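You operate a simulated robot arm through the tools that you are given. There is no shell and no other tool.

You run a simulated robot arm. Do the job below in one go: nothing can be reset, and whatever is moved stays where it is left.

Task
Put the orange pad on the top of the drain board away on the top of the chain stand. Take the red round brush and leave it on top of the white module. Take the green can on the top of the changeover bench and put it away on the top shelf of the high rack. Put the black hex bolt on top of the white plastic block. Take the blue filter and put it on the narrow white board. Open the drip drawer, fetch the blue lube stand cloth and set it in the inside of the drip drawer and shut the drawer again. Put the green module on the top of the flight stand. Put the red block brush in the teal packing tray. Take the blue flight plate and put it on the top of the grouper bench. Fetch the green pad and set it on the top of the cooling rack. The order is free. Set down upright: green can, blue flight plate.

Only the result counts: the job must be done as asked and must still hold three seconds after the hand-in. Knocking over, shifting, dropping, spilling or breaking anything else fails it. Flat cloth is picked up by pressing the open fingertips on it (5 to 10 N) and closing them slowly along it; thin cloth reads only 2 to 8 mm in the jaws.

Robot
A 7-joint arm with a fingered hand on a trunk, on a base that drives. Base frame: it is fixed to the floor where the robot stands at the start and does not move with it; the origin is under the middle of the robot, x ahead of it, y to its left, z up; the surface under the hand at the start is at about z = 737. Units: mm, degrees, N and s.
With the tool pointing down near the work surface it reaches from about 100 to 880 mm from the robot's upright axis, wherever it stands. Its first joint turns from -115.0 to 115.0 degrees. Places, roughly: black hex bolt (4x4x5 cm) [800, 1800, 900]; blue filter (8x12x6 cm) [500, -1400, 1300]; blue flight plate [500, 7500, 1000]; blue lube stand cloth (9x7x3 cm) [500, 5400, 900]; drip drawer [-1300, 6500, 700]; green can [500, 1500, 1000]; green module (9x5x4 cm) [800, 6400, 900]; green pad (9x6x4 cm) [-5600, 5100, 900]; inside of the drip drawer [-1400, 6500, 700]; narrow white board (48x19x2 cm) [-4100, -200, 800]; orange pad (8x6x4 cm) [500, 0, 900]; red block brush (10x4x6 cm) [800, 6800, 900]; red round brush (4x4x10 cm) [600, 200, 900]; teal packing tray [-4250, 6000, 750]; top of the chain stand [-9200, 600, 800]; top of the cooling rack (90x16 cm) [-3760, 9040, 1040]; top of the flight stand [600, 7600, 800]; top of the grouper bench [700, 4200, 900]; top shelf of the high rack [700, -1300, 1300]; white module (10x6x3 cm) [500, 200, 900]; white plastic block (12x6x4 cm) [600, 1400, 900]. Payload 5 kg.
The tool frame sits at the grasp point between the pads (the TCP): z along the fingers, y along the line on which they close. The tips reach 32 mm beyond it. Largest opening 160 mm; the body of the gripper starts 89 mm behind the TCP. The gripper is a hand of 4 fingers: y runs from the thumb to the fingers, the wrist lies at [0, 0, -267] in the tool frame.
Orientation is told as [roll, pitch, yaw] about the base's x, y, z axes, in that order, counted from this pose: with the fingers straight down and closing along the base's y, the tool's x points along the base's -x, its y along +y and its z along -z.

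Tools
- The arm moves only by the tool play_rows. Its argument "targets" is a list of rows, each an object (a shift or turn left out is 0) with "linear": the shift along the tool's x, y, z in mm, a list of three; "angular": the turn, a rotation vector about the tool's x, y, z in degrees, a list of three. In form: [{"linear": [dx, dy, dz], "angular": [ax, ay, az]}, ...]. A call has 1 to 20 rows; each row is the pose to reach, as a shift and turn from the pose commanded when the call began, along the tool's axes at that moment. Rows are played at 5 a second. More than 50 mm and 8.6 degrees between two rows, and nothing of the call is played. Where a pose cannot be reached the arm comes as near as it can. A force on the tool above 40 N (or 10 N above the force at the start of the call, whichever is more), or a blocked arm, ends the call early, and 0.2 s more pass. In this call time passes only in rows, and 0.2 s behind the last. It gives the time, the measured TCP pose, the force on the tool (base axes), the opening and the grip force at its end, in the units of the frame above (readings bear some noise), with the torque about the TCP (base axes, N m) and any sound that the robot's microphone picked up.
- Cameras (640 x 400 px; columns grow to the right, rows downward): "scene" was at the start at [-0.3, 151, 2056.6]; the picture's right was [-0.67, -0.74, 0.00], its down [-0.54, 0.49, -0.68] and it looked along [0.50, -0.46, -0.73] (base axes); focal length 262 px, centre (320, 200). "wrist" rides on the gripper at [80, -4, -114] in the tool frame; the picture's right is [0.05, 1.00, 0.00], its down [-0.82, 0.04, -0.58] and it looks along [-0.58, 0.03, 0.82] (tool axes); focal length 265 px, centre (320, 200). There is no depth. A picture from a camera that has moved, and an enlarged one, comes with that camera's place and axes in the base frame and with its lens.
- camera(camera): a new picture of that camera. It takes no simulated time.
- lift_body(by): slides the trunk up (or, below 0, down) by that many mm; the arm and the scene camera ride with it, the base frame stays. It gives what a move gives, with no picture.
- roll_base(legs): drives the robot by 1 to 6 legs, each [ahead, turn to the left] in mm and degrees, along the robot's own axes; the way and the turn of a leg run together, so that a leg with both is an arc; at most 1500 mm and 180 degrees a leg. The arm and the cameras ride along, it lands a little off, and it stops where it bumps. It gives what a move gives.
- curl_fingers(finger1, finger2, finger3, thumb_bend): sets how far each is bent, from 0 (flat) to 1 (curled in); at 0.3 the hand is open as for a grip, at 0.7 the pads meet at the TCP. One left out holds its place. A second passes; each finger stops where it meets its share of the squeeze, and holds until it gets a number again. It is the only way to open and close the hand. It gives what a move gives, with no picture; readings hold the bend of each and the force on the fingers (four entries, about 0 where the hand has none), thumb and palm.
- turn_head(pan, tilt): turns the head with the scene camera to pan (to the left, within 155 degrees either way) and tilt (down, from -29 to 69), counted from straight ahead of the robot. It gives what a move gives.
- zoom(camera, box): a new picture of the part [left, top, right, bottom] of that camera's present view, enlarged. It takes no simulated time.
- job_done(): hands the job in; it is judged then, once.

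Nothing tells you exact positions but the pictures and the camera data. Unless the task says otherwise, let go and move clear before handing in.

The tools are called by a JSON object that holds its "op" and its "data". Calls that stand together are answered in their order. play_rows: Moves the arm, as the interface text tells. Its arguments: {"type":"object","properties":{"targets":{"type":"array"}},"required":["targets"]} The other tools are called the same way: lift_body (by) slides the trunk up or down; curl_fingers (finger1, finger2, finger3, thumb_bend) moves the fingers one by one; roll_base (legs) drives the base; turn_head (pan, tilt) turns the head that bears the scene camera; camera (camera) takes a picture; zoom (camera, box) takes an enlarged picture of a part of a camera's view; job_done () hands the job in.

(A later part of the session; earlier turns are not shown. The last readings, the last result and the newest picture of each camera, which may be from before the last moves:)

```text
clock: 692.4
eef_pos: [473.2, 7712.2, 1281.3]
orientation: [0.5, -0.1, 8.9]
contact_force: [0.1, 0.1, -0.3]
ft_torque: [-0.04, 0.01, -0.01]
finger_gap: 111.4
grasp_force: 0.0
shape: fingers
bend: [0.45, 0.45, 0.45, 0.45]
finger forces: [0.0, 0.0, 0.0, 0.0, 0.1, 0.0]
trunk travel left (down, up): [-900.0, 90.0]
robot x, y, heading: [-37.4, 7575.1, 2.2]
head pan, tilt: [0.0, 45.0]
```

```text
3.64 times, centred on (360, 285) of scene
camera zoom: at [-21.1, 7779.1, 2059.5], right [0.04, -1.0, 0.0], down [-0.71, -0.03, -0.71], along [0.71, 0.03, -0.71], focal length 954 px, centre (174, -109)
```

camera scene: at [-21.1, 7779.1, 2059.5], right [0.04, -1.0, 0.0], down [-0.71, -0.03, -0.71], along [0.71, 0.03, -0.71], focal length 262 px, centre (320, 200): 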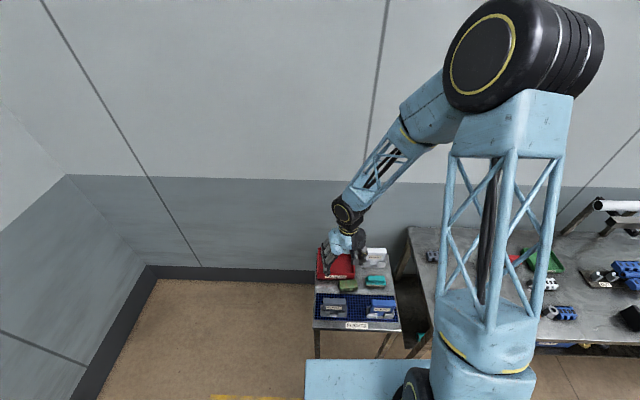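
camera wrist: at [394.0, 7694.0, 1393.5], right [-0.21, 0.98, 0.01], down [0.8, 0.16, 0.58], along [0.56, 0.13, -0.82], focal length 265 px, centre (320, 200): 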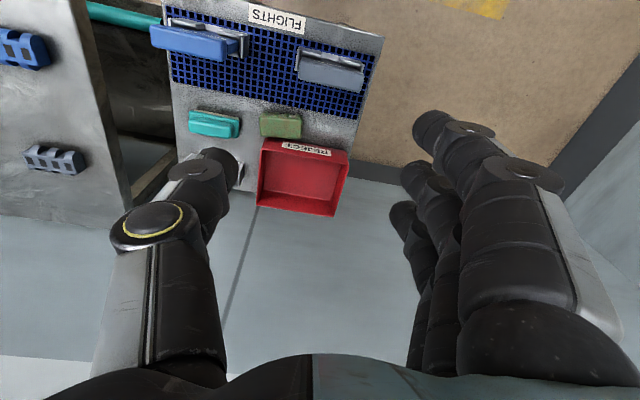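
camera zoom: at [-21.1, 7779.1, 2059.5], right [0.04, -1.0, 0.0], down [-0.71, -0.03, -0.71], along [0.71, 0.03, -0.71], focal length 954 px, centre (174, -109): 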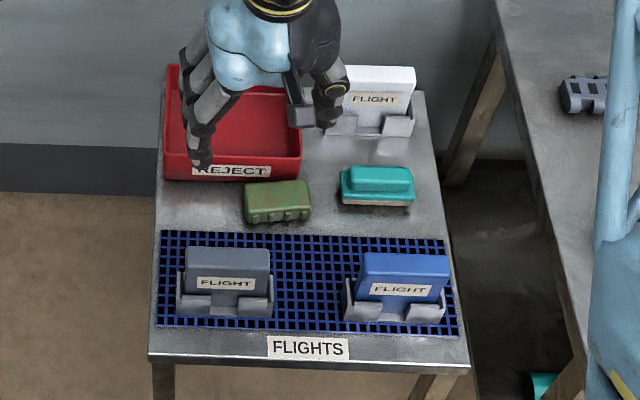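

The plate stands upright in a cradle at about (480, 7520), with its top near z = 925. I'll rotate the hand to close across its thickness and move above it.

{"op": "play_rows", "data": {"targets": [{"linear": [2, -17, 16], "angular": [0, 0, -7.4]}, {"linear": [4, -35, 33], "angular": [0, 0, -14.8]}, {"linear": [6, -52, 49], "angular": [0, 0, -22.1]}, {"linear": [8, -69, 66], "angular": [0, 0, -29.5]}, {"linear": [10, -86, 82], "angular": [0, 0, -36.9]}, {"linear": [12, -104, 99], "angular": [0, 0, -44.3]}, {"linear": [14, -121, 115], "angular": [0, 0, -51.6]}, {"linear": [17, -138, 132], "angular": [0, 0, -59]}, {"linear": [19, -155, 148], "angular": [0, 0, -66.4]}, {"linear": [21, -173, 165], "angular": [0, 0, -73.7]}, {"linear": [23, -190, 181], "angular": [0, 0, -81.1]}]}}

{"op": "curl_fingers", "data": {"finger1": 0.56, "finger2": 0.56, "finger3": 0.56, "thumb_bend": 0.56}}

{"op": "camera", "data": {"camera": "wrist"}}

{"op": "camera", "data": {"camera": "scene"}}

```text
clock: 694.8
eef_pos: [480.1, 7520.1, 1098.0]
orientation: [0.0, -0.5, 90.2]
contact_force: [-0.6, -0.5, 0.4]
ft_torque: [0.02, 0.01, 0.0]
finger_gap: 111.4
grasp_force: 0.1
shape: fingers
bend: [0.45, 0.45, 0.45, 0.45]
finger forces: [0.1, 0.0, 0.1, 0.0, 0.0, 0.1]
trunk travel left (down, up): [-900.0, 90.0]
robot x, y, heading: [-37.5, 7572.9, 1.9]
head pan, tilt: [0.0, 45.0]
```

```text
clock: 695.8
eef_pos: [480.5, 7521.4, 1098.4]
orientation: [0.0, -0.5, 90.1]
contact_force: [-0.1, -0.1, -0.5]
ft_torque: [-0.01, -0.02, -0.03]
finger_gap: 69.0
grasp_force: 0.0
shape: fingers
bend: [0.56, 0.56, 0.56, 0.56]
finger forces: [0.1, 0.0, 0.1, 0.0, 0.0, 0.0]
trunk travel left (down, up): [-900.0, 90.0]
robot x, y, heading: [-32.5, 7574.9, 2.1]
head pan, tilt: [0.0, 45.0]
```

```text
taken
camera wrist: at [484.9, 7438.2, 1211.3], right [-1.0, -0.05, 0.0], down [-0.04, 0.81, 0.58], along [-0.03, 0.58, -0.81], focal length 265 px, centre (320, 200)
```

wrist: 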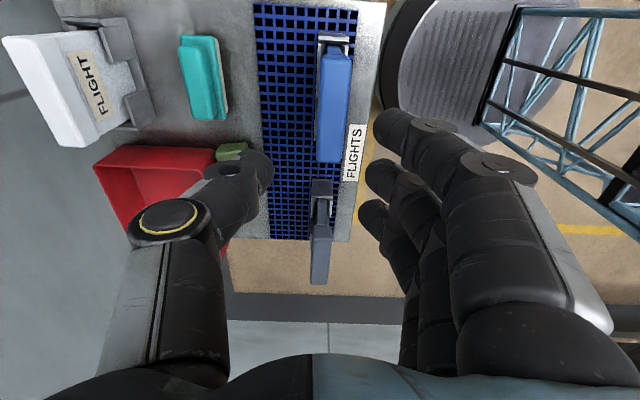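

```text
taken
camera scene: at [-21.1, 7778.5, 2059.6], right [0.04, -1.0, 0.0], down [-0.71, -0.03, -0.71], along [0.71, 0.03, -0.71], focal length 262 px, centre (320, 200)
```

scene: 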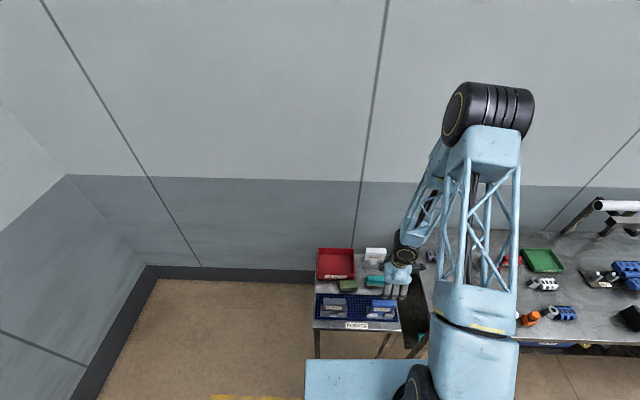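

{"op": "zoom", "data": {"camera": "wrist", "box": [240, 20, 420, 180]}}

```text
2.50 times, centred on (330, 100) of wrist
camera zoom: at [484.9, 7438.2, 1211.3], right [-1.0, -0.05, 0.0], down [-0.04, 0.81, 0.58], along [-0.03, 0.58, -0.81], focal length 664 px, centre (295, 450)
```

zoom: 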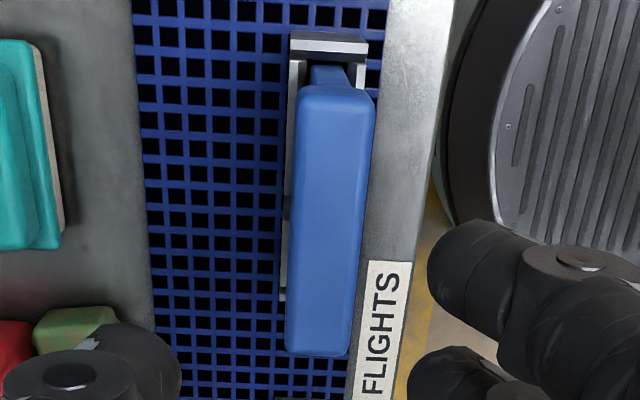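

{"op": "play_rows", "data": {"targets": [{"linear": [-5, 7, 40]}, {"linear": [-9, 14, 80]}, {"linear": [-9, 14, 115]}, {"linear": [-9, 14, 135]}]}}

{"op": "camera", "data": {"camera": "wrist"}}

```text
clock: 696.8
eef_pos: [466.1, 7534.7, 962.4]
orientation: [0.0, -0.5, 90.1]
contact_force: [0.3, 0.8, 0.0]
ft_torque: [-0.04, 0.02, 0.0]
finger_gap: 68.7
grasp_force: 0.1
shape: fingers
bend: [0.56, 0.56, 0.56, 0.56]
finger forces: [0.0, 0.0, 0.1, 0.1, 0.0, 0.0]
trunk travel left (down, up): [-900.0, 90.0]
robot x, y, heading: [-36.8, 7569.6, 1.9]
head pan, tilt: [0.0, 45.0]
```

```text
taken
camera wrist: at [470.3, 7452.5, 1075.1], right [-1.0, -0.05, 0.0], down [-0.04, 0.81, 0.58], along [-0.03, 0.58, -0.81], focal length 265 px, centre (320, 200)
```

wrist: 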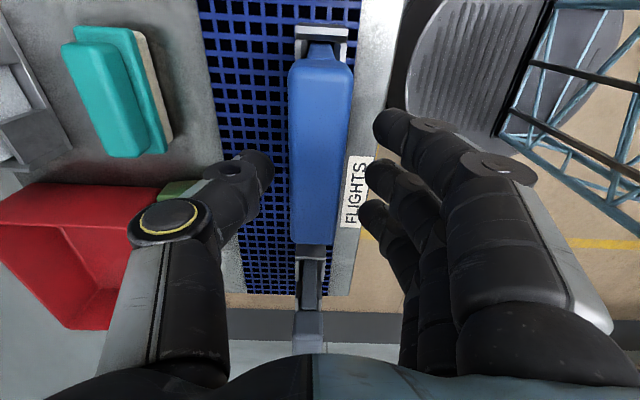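

{"op": "play_rows", "data": {"targets": [{"linear": [6, -1, 10]}, {"linear": [6, -1, 20]}, {"linear": [6, -1, 28]}]}}

{"op": "camera", "data": {"camera": "wrist"}}

```text
clock: 697.6
eef_pos: [467.7, 7529.1, 935.4]
orientation: [0.0, -0.5, 90.1]
contact_force: [0.3, 0.9, 0.4]
ft_torque: [0.01, 0.01, -0.01]
finger_gap: 68.3
grasp_force: 0.1
shape: fingers
bend: [0.56, 0.56, 0.56, 0.56]
finger forces: [0.0, 0.0, 0.1, 0.1, 0.1, 0.1]
trunk travel left (down, up): [-900.0, 90.0]
robot x, y, heading: [-37.6, 7572.5, 1.9]
head pan, tilt: [0.0, 45.0]
```

```text
taken
camera wrist: at [471.9, 7446.3, 1047.7], right [-1.0, -0.05, 0.0], down [-0.04, 0.81, 0.58], along [-0.03, 0.58, -0.81], focal length 265 px, centre (320, 200)
```

wrist: 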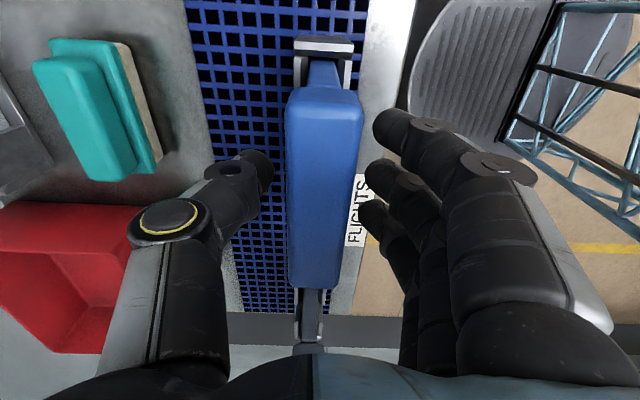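

{"op": "play_rows", "data": {"targets": [{"linear": [0, 0, 6]}, {"linear": [0, 0, 12]}]}}

{"op": "curl_fingers", "data": {"finger1": 0.75, "finger2": 0.75, "finger3": 0.75, "thumb_bend": 0.75}}

{"op": "camera", "data": {"camera": "wrist"}}

```text
clock: 698.2
eef_pos: [465.7, 7528.8, 921.3]
orientation: [0.0, -0.4, 90.1]
contact_force: [0.0, 1.0, -0.1]
ft_torque: [-0.02, 0.02, 0.0]
finger_gap: 68.7
grasp_force: 0.1
shape: fingers
bend: [0.56, 0.56, 0.56, 0.56]
finger forces: [0.0, 0.1, 0.0, 0.0, 0.1, 0.0]
trunk travel left (down, up): [-900.0, 90.0]
robot x, y, heading: [-37.0, 7571.2, 2.2]
head pan, tilt: [0.0, 45.0]
```

```text
clock: 699.2
eef_pos: [465.2, 7528.5, 921.0]
orientation: [-0.1, -0.5, 90.2]
contact_force: [0.7, 0.1, -0.1]
ft_torque: [0.0, -0.01, 0.0]
finger_gap: 30.0
grasp_force: 18.6
shape: fingers
bend: [0.71, 0.71, 0.71, 0.68]
finger forces: [6.2, 6.3, 6.4, 0.0, 19.4, 0.0]
trunk travel left (down, up): [-900.0, 90.0]
robot x, y, heading: [-34.1, 7568.6, 2.3]
head pan, tilt: [0.0, 45.0]
```

```text
taken
camera wrist: at [470.8, 7446.1, 1034.2], right [-1.0, -0.05, 0.0], down [-0.04, 0.81, 0.58], along [-0.03, 0.58, -0.81], focal length 265 px, centre (320, 200)
```

wrist: 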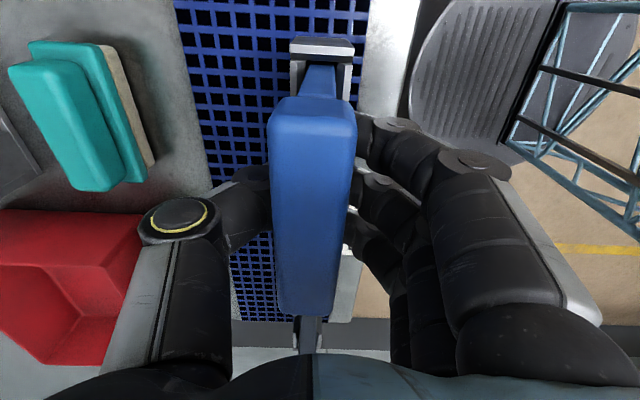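

Gripped. I'll lift slowly and check that it comes free of the cradle.

{"op": "play_rows", "data": {"targets": [{"linear": [0, 0, -8]}, {"linear": [0, 0, -16]}, {"linear": [0, 0, -25]}]}}

{"op": "camera", "data": {"camera": "wrist"}}

{"op": "zoom", "data": {"camera": "scene", "box": [300, 230, 420, 340]}}

```text
clock: 700.0
eef_pos: [466.5, 7527.7, 947.4]
orientation: [0.0, -0.6, 90.1]
contact_force: [1.2, -0.1, -1.3]
ft_torque: [0.06, -0.07, 0.02]
finger_gap: 29.9
grasp_force: 19.5
shape: fingers
bend: [0.71, 0.71, 0.71, 0.68]
finger forces: [6.2, 6.3, 6.3, 0.0, 19.7, 0.0]
trunk travel left (down, up): [-900.0, 90.0]
robot x, y, heading: [-35.9, 7573.3, 2.0]
head pan, tilt: [0.0, 45.0]
```

```text
taken
camera wrist: at [471.0, 7445.3, 1061.0], right [-1.0, -0.05, 0.0], down [-0.04, 0.81, 0.59], along [-0.03, 0.58, -0.81], focal length 265 px, centre (320, 200)
```

wrist: 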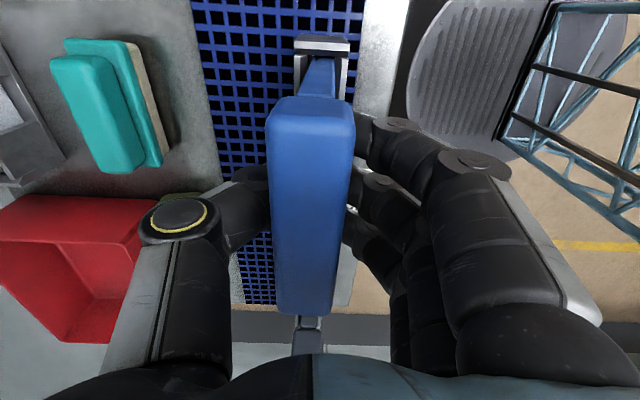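

```text
3.64 times, centred on (360, 285) of scene
camera zoom: at [-21.1, 7778.5, 2059.5], right [0.04, -1.0, 0.0], down [-0.71, -0.03, -0.71], along [0.71, 0.03, -0.71], focal length 954 px, centre (174, -109)
```

zoom: 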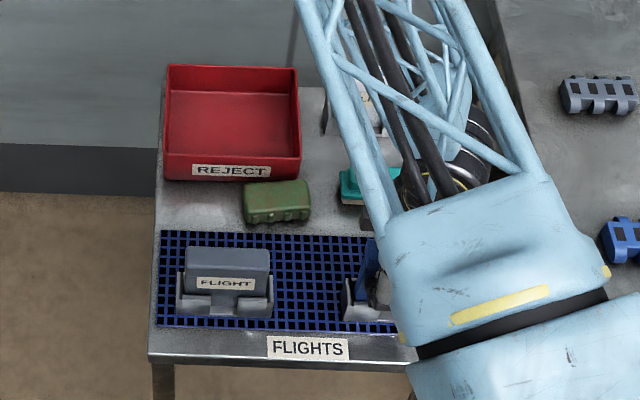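

{"op": "play_rows", "data": {"targets": [{"linear": [0, 0, -30]}, {"linear": [0, 0, -70]}, {"linear": [0, 0, -110]}, {"linear": [0, 0, -150]}, {"linear": [0, 0, -200]}, {"linear": [0, 0, -250]}, {"linear": [0, 0, -300]}, {"linear": [0, 0, -350]}]}}

{"op": "camera", "data": {"camera": "wrist"}}

{"op": "zoom", "data": {"camera": "scene", "box": [300, 230, 420, 340]}}

```text
clock: 701.8
eef_pos: [466.5, 7524.7, 1296.7]
orientation: [-0.2, -0.5, 90.2]
contact_force: [-0.8, 0.4, -2.2]
ft_torque: [0.03, -0.06, -0.04]
finger_gap: 29.5
grasp_force: 20.5
shape: fingers
bend: [0.72, 0.72, 0.72, 0.68]
finger forces: [6.5, 6.7, 6.8, 0.0, 20.1, 0.0]
trunk travel left (down, up): [-900.0, 90.0]
robot x, y, heading: [-35.9, 7572.1, 2.2]
head pan, tilt: [0.0, 45.0]
```

```text
taken
camera wrist: at [470.4, 7442.1, 1409.5], right [-1.0, -0.05, 0.0], down [-0.04, 0.81, 0.58], along [-0.03, 0.58, -0.81], focal length 265 px, centre (320, 200)
```

wrist: 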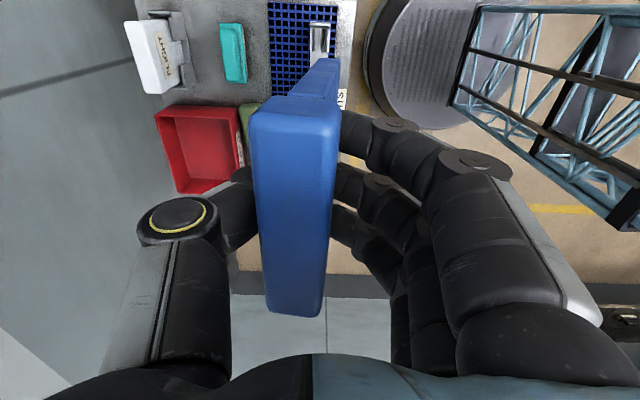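

```text
3.64 times, centred on (360, 285) of scene
camera zoom: at [-22.8, 7778.8, 2059.5], right [0.04, -1.0, 0.0], down [-0.71, -0.03, -0.71], along [0.71, 0.03, -0.71], focal length 954 px, centre (174, -109)
```

zoom: 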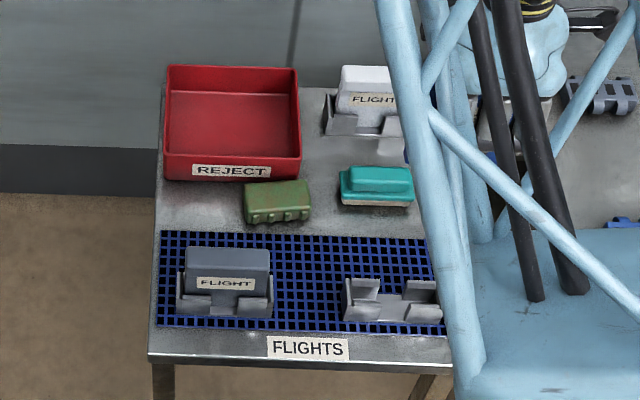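

The plate is free and the cradle stays behind. I'll check its tilt in the hand.

{"op": "zoom", "data": {"camera": "wrist", "box": [220, 0, 380, 320]}}

```text
1.25 times, centred on (300, 160) of wrist
camera zoom: at [470.4, 7442.1, 1409.5], right [-1.0, -0.05, 0.0], down [-0.04, 0.81, 0.58], along [-0.03, 0.58, -0.81], focal length 332 px, centre (345, 250)
```

zoom: 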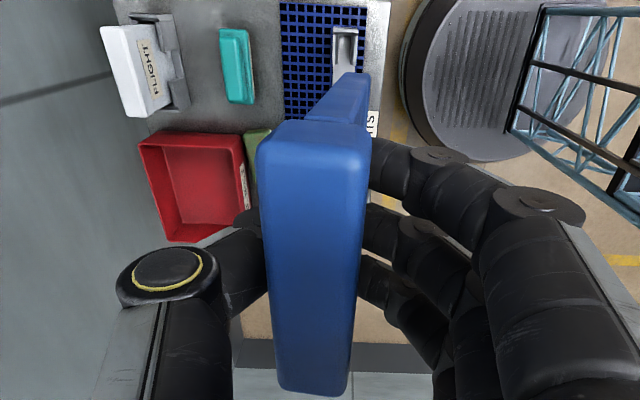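

The plate leans about 6°, which I'll correct at placement. Now I'll drive south to the grouper bench.

{"op": "roll_base", "data": {"legs": [[-180, 0], [0, -92], [1500, 0], [1500, 0], [330, 0]]}}

{"op": "turn_head", "data": {"pan": 60, "tilt": 45}}

{"op": "camera", "data": {"camera": "scene"}}

```text
clock: 723.1
eef_pos: [-177.8, 3760.0, 1295.2]
orientation: [0.1, -0.4, 0.4]
contact_force: [-0.1, -0.5, -2.1]
ft_torque: [0.05, 0.04, 0.0]
finger_gap: 29.5
grasp_force: 19.7
shape: fingers
bend: [0.72, 0.72, 0.72, 0.68]
finger forces: [6.4, 6.5, 6.7, 0.0, 19.8, 0.1]
trunk travel left (down, up): [-900.0, 90.0]
robot x, y, heading: [-126.8, 4261.3, -87.8]
head pan, tilt: [0.0, 45.0]
```

```text
clock: 724.4
eef_pos: [-177.4, 3760.8, 1295.7]
orientation: [-0.1, -0.5, 0.4]
contact_force: [0.4, -0.5, -2.6]
ft_torque: [0.07, 0.03, -0.01]
finger_gap: 29.3
grasp_force: 20.2
shape: fingers
bend: [0.72, 0.72, 0.72, 0.68]
finger forces: [6.4, 6.6, 6.7, 0.0, 19.9, 0.0]
trunk travel left (down, up): [-900.0, 90.0]
robot x, y, heading: [-130.4, 4265.6, -87.7]
head pan, tilt: [60.0, 45.0]
```

```text
taken
camera scene: at [142.6, 4296.4, 2059.5], right [-0.46, -0.89, 0.0], down [-0.63, 0.33, -0.71], along [0.63, -0.33, -0.71], focal length 262 px, centre (320, 200)
```

scene: 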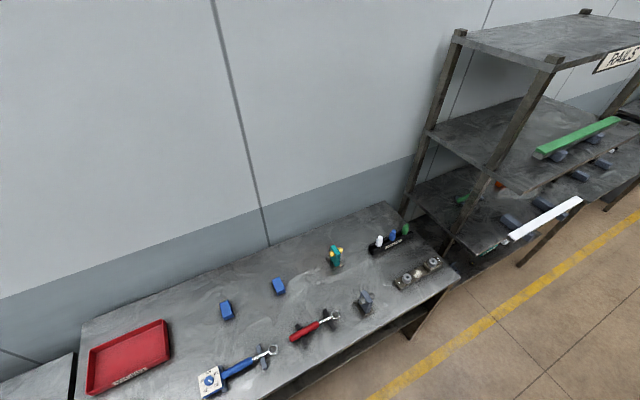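

The grouper bench has a free spot near (720, 4580), between the red tray and the blue blocks. I'll reposition to face it.

{"op": "roll_base", "data": {"legs": [[-315, 0], [0, 89], [120, 0]]}}

{"op": "turn_head", "data": {"pan": 0, "tilt": 50}}

{"op": "camera", "data": {"camera": "scene"}}

{"op": "camera", "data": {"camera": "wrist"}}

```text
clock: 731.4
eef_pos: [482.7, 4546.8, 1295.9]
orientation: [0.1, -0.5, 92.1]
contact_force: [0.1, 0.0, -2.2]
ft_torque: [0.02, 0.07, 0.02]
finger_gap: 28.9
grasp_force: 19.8
shape: fingers
bend: [0.72, 0.72, 0.72, 0.68]
finger forces: [6.2, 6.4, 6.5, 0.0, 19.5, 0.0]
trunk travel left (down, up): [-900.0, 90.0]
robot x, y, heading: [-25.4, 4577.3, 4.0]
head pan, tilt: [60.0, 45.0]
```

```text
clock: 732.7
eef_pos: [480.6, 4546.2, 1295.8]
orientation: [0.0, -0.5, 92.1]
contact_force: [1.1, 0.4, -2.2]
ft_torque: [0.05, 0.03, 0.0]
finger_gap: 29.2
grasp_force: 19.3
shape: fingers
bend: [0.72, 0.72, 0.72, 0.68]
finger forces: [6.4, 6.4, 6.5, 0.0, 19.6, 0.0]
trunk travel left (down, up): [-900.0, 90.0]
robot x, y, heading: [-20.9, 4577.9, 4.0]
head pan, tilt: [0.0, 50.0]
```

```text
taken
camera scene: at [-20.2, 4783.7, 2052.6], right [0.07, -1.0, 0.0], down [-0.76, -0.05, -0.64], along [0.64, 0.05, -0.77], focal length 262 px, centre (320, 200)
```

scene: 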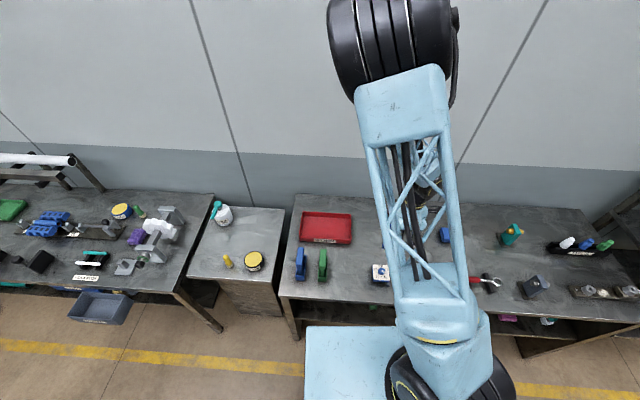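

```text
taken
camera wrist: at [488.5, 4464.7, 1408.4], right [-1.0, -0.09, 0.0], down [-0.07, 0.81, 0.58], along [-0.05, 0.58, -0.81], focal length 265 px, centre (320, 200)
```

wrist: 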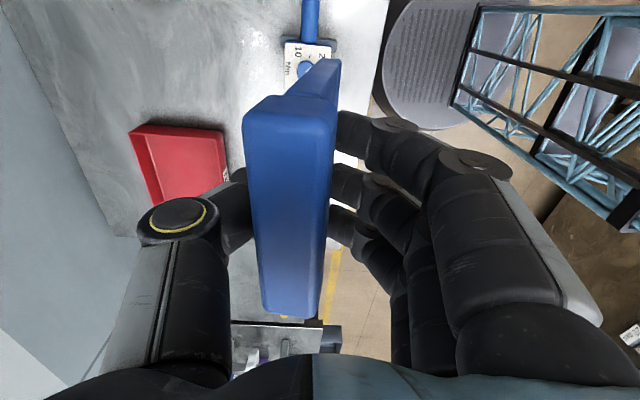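

{"op": "play_rows", "data": {"targets": [{"linear": [-2, -40, 0], "angular": [1, 0, 0]}, {"linear": [-5, -80, 0], "angular": [2, 0, 0]}, {"linear": [-8, -120, 15], "angular": [3, 0, 1]}, {"linear": [-11, -160, 40], "angular": [4, 0, 1]}, {"linear": [-14, -195, 75], "angular": [5, 0, 2]}, {"linear": [-17, -220, 115], "angular": [6, 0, 2]}, {"linear": [-17, -220, 160], "angular": [6.4, 0, 2]}, {"linear": [-17, -220, 205], "angular": [6.4, 0, 2]}]}}

{"op": "camera", "data": {"camera": "wrist"}}

{"op": "camera", "data": {"camera": "scene"}}

```text
clock: 734.5
eef_pos: [704.5, 4575.5, 1087.7]
orientation: [-6.4, -0.6, 90.1]
contact_force: [-0.3, 0.0, -1.7]
ft_torque: [-0.01, 0.07, 0.03]
finger_gap: 28.8
grasp_force: 20.2
shape: fingers
bend: [0.72, 0.72, 0.73, 0.68]
finger forces: [6.6, 6.7, 6.7, 0.0, 20.0, 0.0]
trunk travel left (down, up): [-900.0, 90.0]
robot x, y, heading: [-21.8, 4576.0, 4.1]
head pan, tilt: [0.0, 50.0]
```

```text
taken
camera wrist: at [695.7, 4492.6, 1200.6], right [-0.99, -0.05, -0.11], down [-0.11, 0.81, 0.58], along [0.06, 0.59, -0.81], focal length 265 px, centre (320, 200)
```

wrist: 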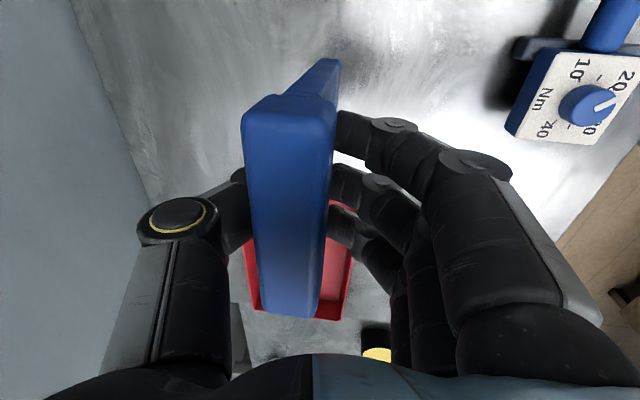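

```text
taken
camera scene: at [-18.0, 4784.1, 2052.6], right [0.07, -1.0, 0.0], down [-0.77, -0.05, -0.64], along [0.64, 0.05, -0.77], focal length 262 px, centre (320, 200)
```

scene: 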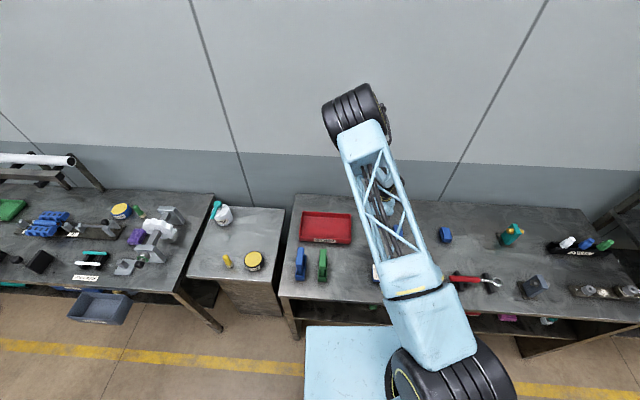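

The plate is nearly vertical; I'll add 2.5° and descend.

{"op": "play_rows", "data": {"targets": [{"linear": [0, 4, 40], "angular": [1.5, 0, 0]}, {"linear": [0, 9, 80], "angular": [2.5, 0, 0]}, {"linear": [0, 12, 105], "angular": [2.5, 0, 0]}, {"linear": [0, 13.5, 122], "angular": [2.5, 0, 0]}]}}

{"op": "camera", "data": {"camera": "wrist"}}

{"op": "zoom", "data": {"camera": "scene", "box": [280, 180, 460, 300]}}

```text
clock: 735.7
eef_pos: [702.0, 4577.3, 971.1]
orientation: [-9.3, -0.5, 90.3]
contact_force: [-7.6, 0.1, 31.3]
ft_torque: [0.02, 0.12, 0.02]
finger_gap: 29.2
grasp_force: 30.3
shape: fingers
bend: [0.75, 0.75, 0.75, 0.68]
finger forces: [11.4, 11.5, 11.6, 0.0, 25.7, 0.0]
trunk travel left (down, up): [-900.0, 90.0]
robot x, y, heading: [-22.2, 4579.6, 3.8]
head pan, tilt: [0.0, 50.0]
stopped in row 4: the force on the tool passed its limit at 45 N (the readings are from after the stop); the commanded pose is now the measured one
```

```text
taken
camera wrist: at [688.6, 4493.4, 1085.2], right [-0.99, -0.05, -0.16], down [-0.14, 0.81, 0.57], along [0.1, 0.59, -0.8], focal length 265 px, centre (320, 200)
```

wrist: 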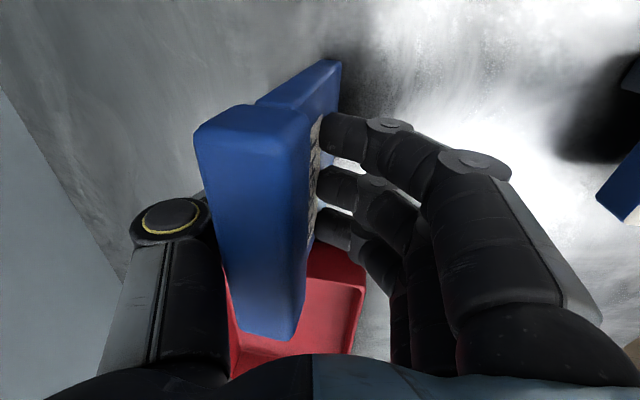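

```text
3.33 times, centred on (370, 240) of scene
camera zoom: at [-24.6, 4783.9, 2053.0], right [0.07, -1.0, 0.0], down [-0.76, -0.05, -0.64], along [0.64, 0.05, -0.77], focal length 874 px, centre (153, 67)
```

zoom: 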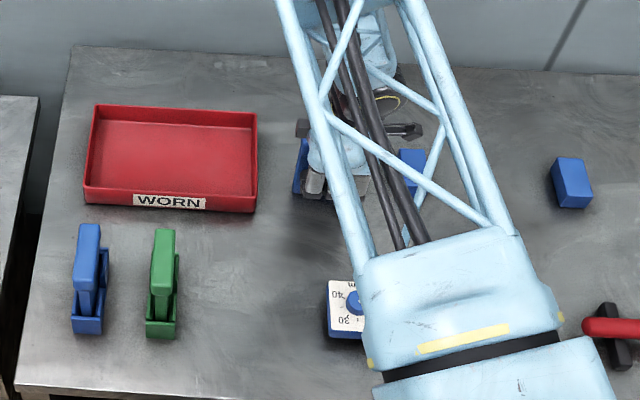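

The plate touched the bench early and tilted in the grip. I'll lift a little, re-level it, and touch down more gently.

{"op": "play_rows", "data": {"targets": [{"linear": [0, -1.6, -8]}]}}

{"op": "zoom", "data": {"camera": "wrist", "box": [160, 30, 400, 350]}}

```text
clock: 736.1
eef_pos: [702.6, 4577.1, 976.7]
orientation: [-9.1, -0.6, 90.2]
contact_force: [-0.7, 0.4, -2.0]
ft_torque: [0.02, 0.04, -0.01]
finger_gap: 29.8
grasp_force: 18.8
shape: fingers
bend: [0.74, 0.74, 0.74, 0.68]
finger forces: [6.2, 6.4, 6.3, 0.0, 18.7, 0.0]
trunk travel left (down, up): [-900.0, 90.0]
robot x, y, heading: [-26.7, 4575.1, 4.4]
head pan, tilt: [0.0, 50.0]
```

```text
1.25 times, centred on (280, 190) of wrist
camera zoom: at [690.0, 4493.5, 1088.6], right [-0.99, -0.05, -0.16], down [-0.13, 0.81, 0.57], along [0.1, 0.59, -0.8], focal length 332 px, centre (370, 212)
```

zoom: 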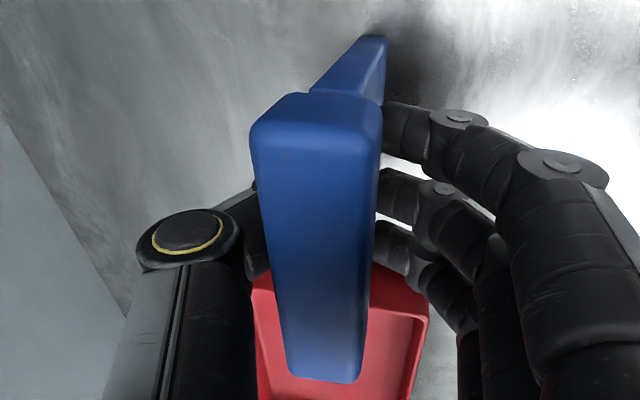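

Lifted free, the plate is close to vertical. I'll lower in 1–2 mm steps.

{"op": "play_rows", "data": {"targets": [{"linear": [0, 0.2, 1.2]}, {"linear": [0, 0.4, 2.4]}]}}

```text
clock: 736.7
eef_pos: [703.1, 4576.3, 976.4]
orientation: [-9.1, -0.6, 90.2]
contact_force: [0.4, 0.4, 2.5]
ft_torque: [0.0, -0.1, -0.02]
finger_gap: 29.6
grasp_force: 19.4
shape: fingers
bend: [0.74, 0.74, 0.74, 0.68]
finger forces: [6.2, 6.4, 6.4, 0.1, 19.4, 0.0]
trunk travel left (down, up): [-900.0, 90.0]
robot x, y, heading: [-20.9, 4577.7, 4.1]
head pan, tilt: [0.0, 50.0]
```

{"op": "play_rows", "data": {"targets": [{"linear": [0, 0.1, 0.8]}]}}

{"op": "zoom", "data": {"camera": "wrist", "box": [160, 30, 400, 350]}}

```text
clock: 737.1
eef_pos: [703.3, 4576.0, 974.6]
orientation: [-9.0, -0.5, 90.2]
contact_force: [0.6, 1.6, 7.2]
ft_torque: [0.05, -0.05, -0.03]
finger_gap: 29.6
grasp_force: 19.8
shape: fingers
bend: [0.74, 0.74, 0.74, 0.68]
finger forces: [6.6, 6.7, 6.7, 0.0, 20.3, 0.0]
trunk travel left (down, up): [-900.0, 90.0]
robot x, y, heading: [-24.1, 4578.3, 4.3]
head pan, tilt: [0.0, 50.0]
```

```text
1.25 times, centred on (280, 190) of wrist
camera zoom: at [689.8, 4493.5, 1087.3], right [-0.99, -0.05, -0.16], down [-0.14, 0.81, 0.57], along [0.1, 0.59, -0.8], focal length 332 px, centre (370, 212)
```

zoom: 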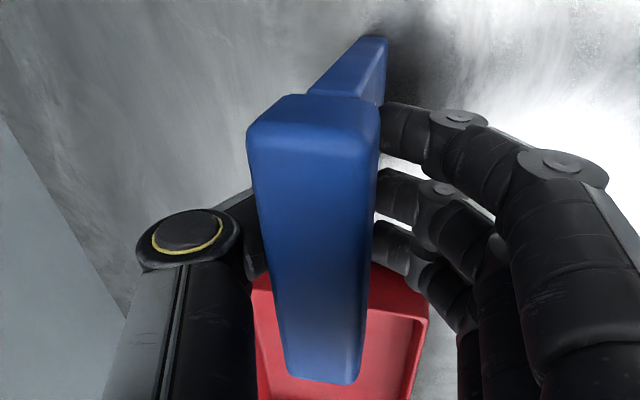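

The plate stands on the bench within about 2° of vertical. I'll level it slightly and release very gradually.

{"op": "play_rows", "data": {"targets": [{"linear": [0, 0, -0.4], "angular": [-1.5, 0, 0]}]}}

{"op": "curl_fingers", "data": {"finger1": 0.735, "finger2": 0.735, "finger3": 0.735, "thumb_bend": 0.675}}

{"op": "zoom", "data": {"camera": "wrist", "box": [160, 30, 400, 350]}}

```text
clock: 737.5
eef_pos: [704.0, 4576.3, 975.7]
orientation: [-7.6, -0.7, 90.1]
contact_force: [1.3, 2.8, 6.0]
ft_torque: [0.08, -0.15, 0.04]
finger_gap: 29.3
grasp_force: 20.1
shape: fingers
bend: [0.74, 0.74, 0.74, 0.68]
finger forces: [6.5, 6.4, 6.7, 0.0, 20.9, 0.1]
trunk travel left (down, up): [-900.0, 90.0]
robot x, y, heading: [-24.6, 4578.9, 4.2]
head pan, tilt: [0.0, 50.0]
```

```text
clock: 738.5
eef_pos: [704.4, 4576.2, 976.2]
orientation: [-7.6, -0.7, 90.2]
contact_force: [0.9, 2.3, 10.0]
ft_torque: [0.05, -0.15, 0.02]
finger_gap: 30.6
grasp_force: 8.4
shape: fingers
bend: [0.73, 0.73, 0.73, 0.66]
finger forces: [2.6, 2.5, 2.5, 0.1, 8.7, 0.0]
trunk travel left (down, up): [-900.0, 90.0]
robot x, y, heading: [-25.9, 4579.4, 4.1]
head pan, tilt: [0.0, 50.0]
```

```text
1.25 times, centred on (280, 190) of wrist
camera zoom: at [693.0, 4493.3, 1088.2], right [-0.99, -0.05, -0.13], down [-0.12, 0.81, 0.58], along [0.08, 0.59, -0.81], focal length 332 px, centre (370, 212)
```

zoom: 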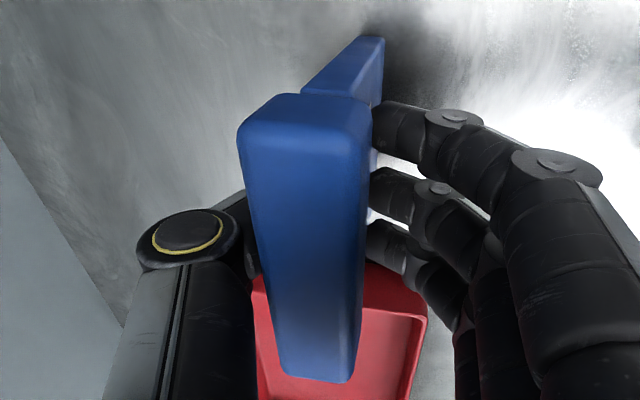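

{"op": "curl_fingers", "data": {"finger1": 0.728, "finger2": 0.728, "finger3": 0.728, "thumb_bend": 0.662}}

{"op": "zoom", "data": {"camera": "wrist", "box": [160, 30, 400, 350]}}

```text
clock: 739.5
eef_pos: [703.9, 4575.9, 975.4]
orientation: [-7.6, -0.6, 90.2]
contact_force: [0.4, 0.8, 7.4]
ft_torque: [0.0, -0.08, 0.0]
finger_gap: 30.9
grasp_force: 5.4
shape: fingers
bend: [0.72, 0.72, 0.72, 0.65]
finger forces: [1.7, 1.7, 1.8, 0.0, 6.1, 0.1]
trunk travel left (down, up): [-900.0, 90.0]
robot x, y, heading: [-25.5, 4579.9, 4.0]
head pan, tilt: [0.0, 50.0]
```

```text
1.25 times, centred on (280, 190) of wrist
camera zoom: at [693.1, 4493.2, 1088.0], right [-0.99, -0.05, -0.13], down [-0.12, 0.81, 0.58], along [0.08, 0.59, -0.81], focal length 332 px, centre (370, 212)
```

zoom: 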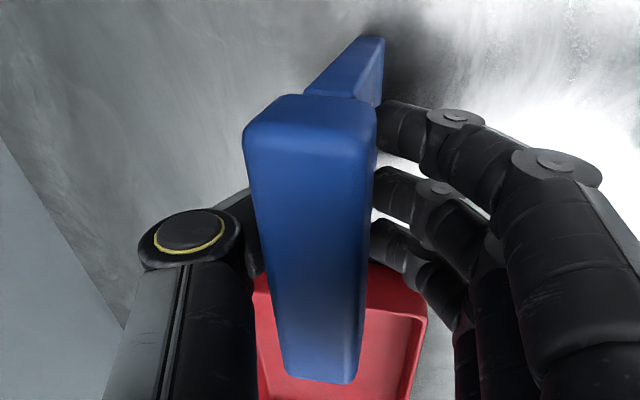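

{"op": "curl_fingers", "data": {"finger1": 0.715, "finger2": 0.715, "finger3": 0.715, "thumb_bend": 0.645}}

{"op": "zoom", "data": {"camera": "wrist", "box": [160, 30, 400, 350]}}

```text
clock: 740.5
eef_pos: [703.6, 4575.9, 974.6]
orientation: [-7.6, -0.6, 90.1]
contact_force: [-0.4, -0.8, 1.4]
ft_torque: [0.01, -0.02, 0.0]
finger_gap: 32.2
grasp_force: 2.9
shape: fingers
bend: [0.71, 0.71, 0.71, 0.64]
finger forces: [0.7, 0.6, 0.6, 0.1, 2.2, 0.0]
trunk travel left (down, up): [-900.0, 90.0]
robot x, y, heading: [-24.4, 4581.9, 4.1]
head pan, tilt: [0.0, 50.0]
```

```text
1.25 times, centred on (280, 190) of wrist
camera zoom: at [693.3, 4493.2, 1087.7], right [-0.99, -0.05, -0.13], down [-0.12, 0.81, 0.58], along [0.08, 0.59, -0.81], focal length 332 px, centre (370, 212)
```

zoom: 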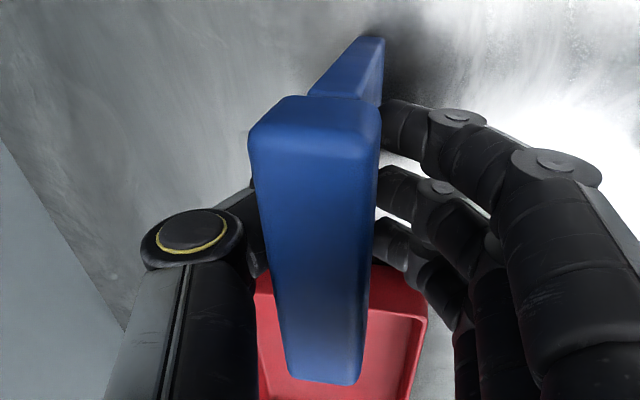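

{"op": "curl_fingers", "data": {"finger1": 0.7, "finger2": 0.7, "finger3": 0.7, "thumb_bend": 0.63}}

{"op": "zoom", "data": {"camera": "wrist", "box": [160, 30, 400, 350]}}

```text
clock: 741.5
eef_pos: [704.8, 4576.3, 975.0]
orientation: [-7.6, -0.6, 90.3]
contact_force: [-0.4, -0.1, 0.0]
ft_torque: [0.0, 0.01, -0.05]
finger_gap: 32.9
grasp_force: 1.1
shape: fingers
bend: [0.7, 0.7, 0.7, 0.63]
finger forces: [0.1, 0.2, 0.2, 0.0, 0.6, 0.0]
trunk travel left (down, up): [-900.0, 90.0]
robot x, y, heading: [-27.2, 4578.0, 4.1]
head pan, tilt: [0.0, 50.0]
```

```text
1.25 times, centred on (280, 190) of wrist
camera zoom: at [693.3, 4493.2, 1087.8], right [-0.99, -0.05, -0.13], down [-0.12, 0.81, 0.58], along [0.08, 0.59, -0.81], focal length 332 px, centre (370, 212)
```

zoom: 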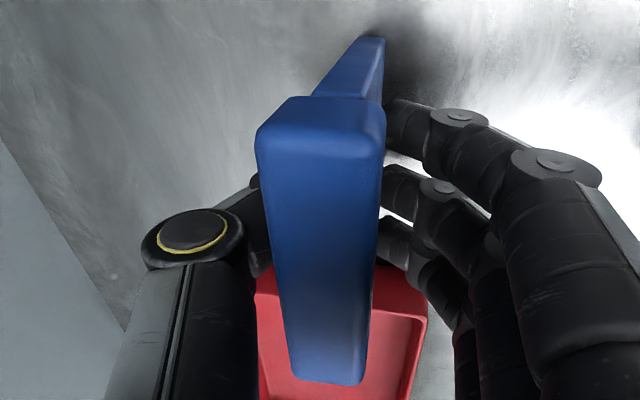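

{"op": "curl_fingers", "data": {"thumb_bend": 0.61}}

{"op": "zoom", "data": {"camera": "wrist", "box": [160, 30, 400, 350]}}

```text
clock: 742.5
eef_pos: [703.8, 4574.8, 976.5]
orientation: [-7.7, -0.6, 90.2]
contact_force: [-0.3, -0.5, -0.8]
ft_torque: [0.01, -0.01, 0.0]
finger_gap: 35.5
grasp_force: 0.0
shape: fingers
bend: [0.7, 0.7, 0.7, 0.61]
finger forces: [0.0, 0.0, 0.0, 0.0, 0.0, 0.0]
trunk travel left (down, up): [-900.0, 90.0]
robot x, y, heading: [-25.7, 4580.4, 4.1]
head pan, tilt: [0.0, 50.0]
```

```text
1.25 times, centred on (280, 190) of wrist
camera zoom: at [693.3, 4493.2, 1087.8], right [-0.99, -0.05, -0.13], down [-0.12, 0.81, 0.58], along [0.08, 0.59, -0.81], focal length 332 px, centre (370, 212)
```

zoom: 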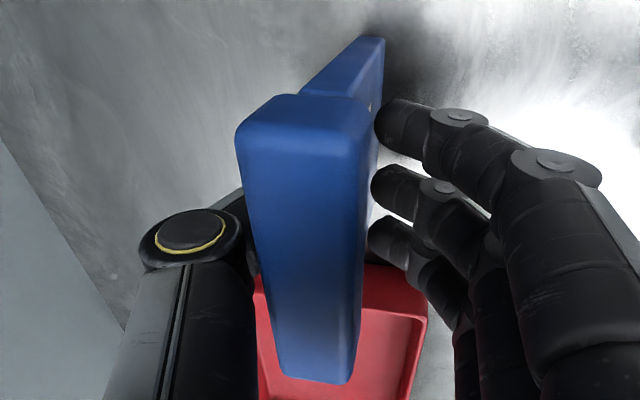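

{"op": "curl_fingers", "data": {"thumb_bend": 0.595}}

{"op": "zoom", "data": {"camera": "wrist", "box": [160, 30, 400, 350]}}

```text
clock: 743.5
eef_pos: [704.0, 4574.9, 975.0]
orientation: [-7.6, -0.6, 90.2]
contact_force: [-0.2, -0.1, 0.0]
ft_torque: [-0.01, 0.0, -0.04]
finger_gap: 38.5
grasp_force: 0.1
shape: fingers
bend: [0.7, 0.7, 0.7, 0.59]
finger forces: [0.0, 0.0, 0.0, 0.0, 0.0, 0.0]
trunk travel left (down, up): [-900.0, 90.0]
robot x, y, heading: [-24.3, 4577.8, 4.0]
head pan, tilt: [0.0, 50.0]
```

```text
1.25 times, centred on (280, 190) of wrist
camera zoom: at [693.3, 4493.2, 1087.8], right [-0.99, -0.05, -0.13], down [-0.12, 0.81, 0.58], along [0.08, 0.59, -0.81], focal length 332 px, centre (370, 212)
```

zoom: 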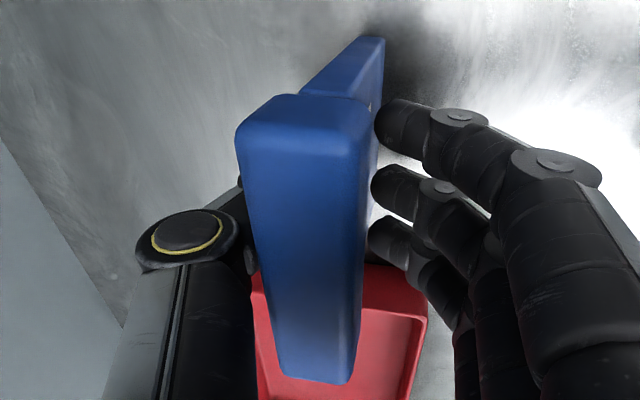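

The plate stands freely. I'll open fully and rise.

{"op": "curl_fingers", "data": {"finger1": 0.52, "finger2": 0.52, "finger3": 0.52, "thumb_bend": 0.52}}

{"op": "play_rows", "data": {"targets": [{"linear": [0, -2.6, -20]}, {"linear": [0, -6, -45]}, {"linear": [0, -12, -90]}, {"linear": [0, -18, -135]}, {"linear": [0, -24, -180]}, {"linear": [0, -30, -225]}, {"linear": [0, -36, -270]}, {"linear": [0, -42, -315]}]}}

{"op": "camera", "data": {"camera": "wrist"}}

{"op": "zoom", "data": {"camera": "scene", "box": [280, 180, 460, 300]}}

```text
clock: 744.5
eef_pos: [704.4, 4577.0, 974.9]
orientation: [-7.6, -0.6, 90.3]
contact_force: [-0.4, 0.0, 0.6]
ft_torque: [0.02, 0.0, -0.01]
finger_gap: 82.4
grasp_force: 0.0
shape: fingers
bend: [0.52, 0.52, 0.52, 0.52]
finger forces: [0.1, 0.1, 0.0, 0.0, 0.0, 0.0]
trunk travel left (down, up): [-900.0, 90.0]
robot x, y, heading: [-24.7, 4575.3, 4.1]
head pan, tilt: [0.0, 50.0]
```

```text
clock: 746.3
eef_pos: [700.9, 4575.0, 1299.7]
orientation: [-7.6, -0.6, 90.1]
contact_force: [-0.3, 0.1, 0.2]
ft_torque: [-0.02, -0.04, -0.02]
finger_gap: 82.7
grasp_force: 0.1
shape: fingers
bend: [0.52, 0.52, 0.52, 0.52]
finger forces: [0.0, 0.0, 0.1, 0.0, 0.1, 0.0]
trunk travel left (down, up): [-900.0, 90.0]
robot x, y, heading: [-22.7, 4580.3, 3.8]
head pan, tilt: [0.0, 50.0]
```

```text
taken
camera wrist: at [691.3, 4491.8, 1412.0], right [-0.99, -0.05, -0.13], down [-0.12, 0.81, 0.58], along [0.08, 0.59, -0.81], focal length 265 px, centre (320, 200)
```

wrist: 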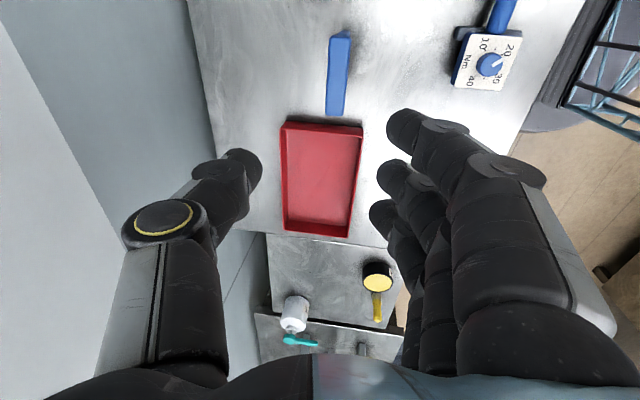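

```text
3.33 times, centred on (370, 240) of scene
camera zoom: at [-22.6, 4783.7, 2052.6], right [0.07, -1.0, 0.0], down [-0.76, -0.05, -0.64], along [0.64, 0.05, -0.77], focal length 874 px, centre (153, 67)
```

zoom: 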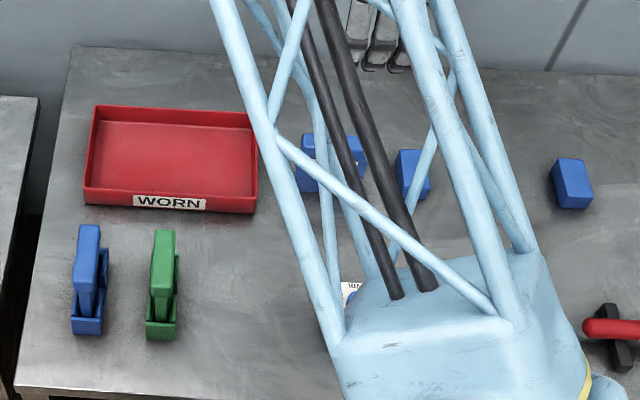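

The blue flight plate stands upright on the grouper bench. Next is the red block brush, so I'll drive north to y ≈ 6810.

{"op": "play_rows", "data": {"targets": [{"linear": [0, 45, 0], "angular": [-4, 0, 0]}, {"linear": [0, 90, 0], "angular": [-7.6, 0, 0]}, {"linear": [0, 135, 0], "angular": [-7.6, 0, 0]}, {"linear": [0, 180, 0], "angular": [-7.6, 0, 0]}]}}

{"op": "roll_base", "data": {"legs": [[-170, 0], [0, 86], [1500, 0], [720, 0]]}}

```text
clock: 747.3
eef_pos: [526.0, 4574.2, 1270.0]
orientation: [0.0, -0.6, 90.2]
contact_force: [-1.0, 0.4, 0.4]
ft_torque: [0.01, -0.04, 0.01]
finger_gap: 83.0
grasp_force: 0.1
shape: fingers
bend: [0.52, 0.52, 0.52, 0.52]
finger forces: [0.0, 0.0, 0.1, 0.1, 0.0, 0.1]
trunk travel left (down, up): [-900.0, 90.0]
robot x, y, heading: [-24.2, 4579.0, 4.2]
head pan, tilt: [0.0, 50.0]
```

```text
clock: 763.0
eef_pos: [-40.6, 7326.5, 1269.7]
orientation: [0.2, -0.5, 173.8]
contact_force: [0.0, 0.2, -0.1]
ft_torque: [-0.01, -0.01, 0.01]
finger_gap: 83.0
grasp_force: 0.1
shape: fingers
bend: [0.52, 0.52, 0.52, 0.52]
finger forces: [0.1, 0.1, 0.0, 0.1, 0.0, 0.0]
trunk travel left (down, up): [-900.0, 90.0]
robot x, y, heading: [-104.9, 6781.0, 87.8]
head pan, tilt: [0.0, 50.0]
```

{"op": "roll_base", "data": {"legs": [[0, -86], [95, 0]]}}

{"op": "turn_head", "data": {"pan": 0, "tilt": 50}}

{"op": "camera", "data": {"camera": "scene"}}

{"op": "camera", "data": {"camera": "wrist"}}

```text
clock: 767.9
eef_pos: [545.0, 6773.0, 1269.1]
orientation: [0.0, -0.7, 89.2]
contact_force: [1.3, -0.4, 0.0]
ft_torque: [0.01, 0.03, 0.0]
finger_gap: 83.0
grasp_force: 0.0
shape: fingers
bend: [0.52, 0.52, 0.52, 0.52]
finger forces: [0.0, 0.0, 0.1, 0.0, 0.1, 0.0]
trunk travel left (down, up): [-900.0, 90.0]
robot x, y, heading: [-5.5, 6784.3, 3.2]
head pan, tilt: [0.0, 50.0]
```

```text
clock: 768.5
eef_pos: [544.3, 6773.3, 1269.4]
orientation: [0.0, -0.6, 89.3]
contact_force: [-0.5, 0.5, -0.3]
ft_torque: [0.01, 0.0, 0.01]
finger_gap: 83.4
grasp_force: 0.0
shape: fingers
bend: [0.52, 0.52, 0.52, 0.52]
finger forces: [0.0, 0.1, 0.0, 0.1, 0.0, 0.1]
trunk travel left (down, up): [-900.0, 90.0]
robot x, y, heading: [-2.8, 6786.0, 3.2]
head pan, tilt: [0.0, 50.0]
```

```text
taken
camera scene: at [0.5, 6990.8, 2052.6], right [0.05, -1.0, 0.0], down [-0.77, -0.04, -0.64], along [0.64, 0.04, -0.77], focal length 262 px, centre (320, 200)
```

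scene: 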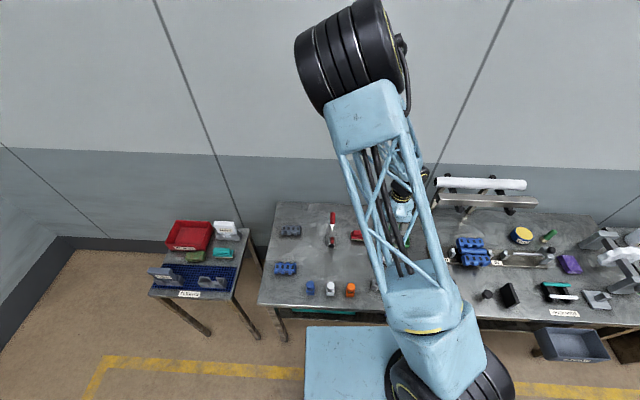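

```text
taken
camera wrist: at [547.2, 6689.7, 1382.9], right [-1.0, -0.04, 0.0], down [-0.03, 0.81, 0.59], along [-0.02, 0.59, -0.81], focal length 265 px, centre (320, 200)
```

wrist: 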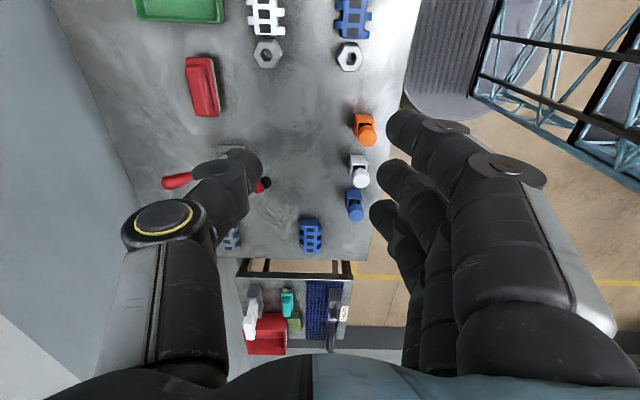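

The red block brush is at about (741, 6812), long axis along y, which suits the current hand direction. I'll move above it.

{"op": "play_rows", "data": {"targets": [{"linear": [-6, -40, 0]}, {"linear": [-12, -80, 10]}, {"linear": [-20, -120, 35]}, {"linear": [-28, -155, 70]}, {"linear": [-35, -185, 108]}, {"linear": [-41, -196, 150]}, {"linear": [-41, -196, 195]}, {"linear": [-41, -196, 240]}]}}

{"op": "camera", "data": {"camera": "wrist"}}

```text
refused: row 4 steps farther than a row can; nothing moved
```

```text
taken
camera wrist: at [547.2, 6689.7, 1382.9], right [-1.0, -0.04, 0.0], down [-0.03, 0.81, 0.59], along [-0.02, 0.59, -0.81], focal length 265 px, centre (320, 200)
```

wrist: 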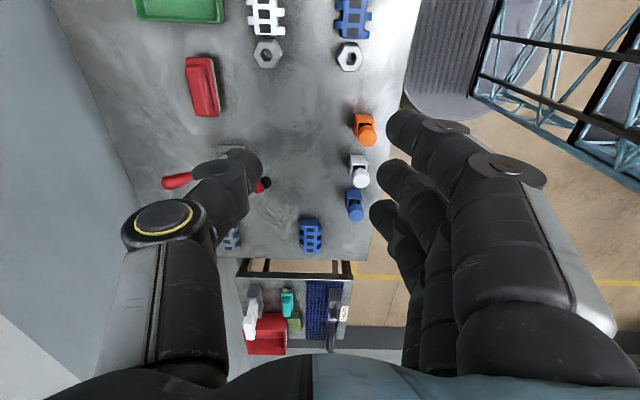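

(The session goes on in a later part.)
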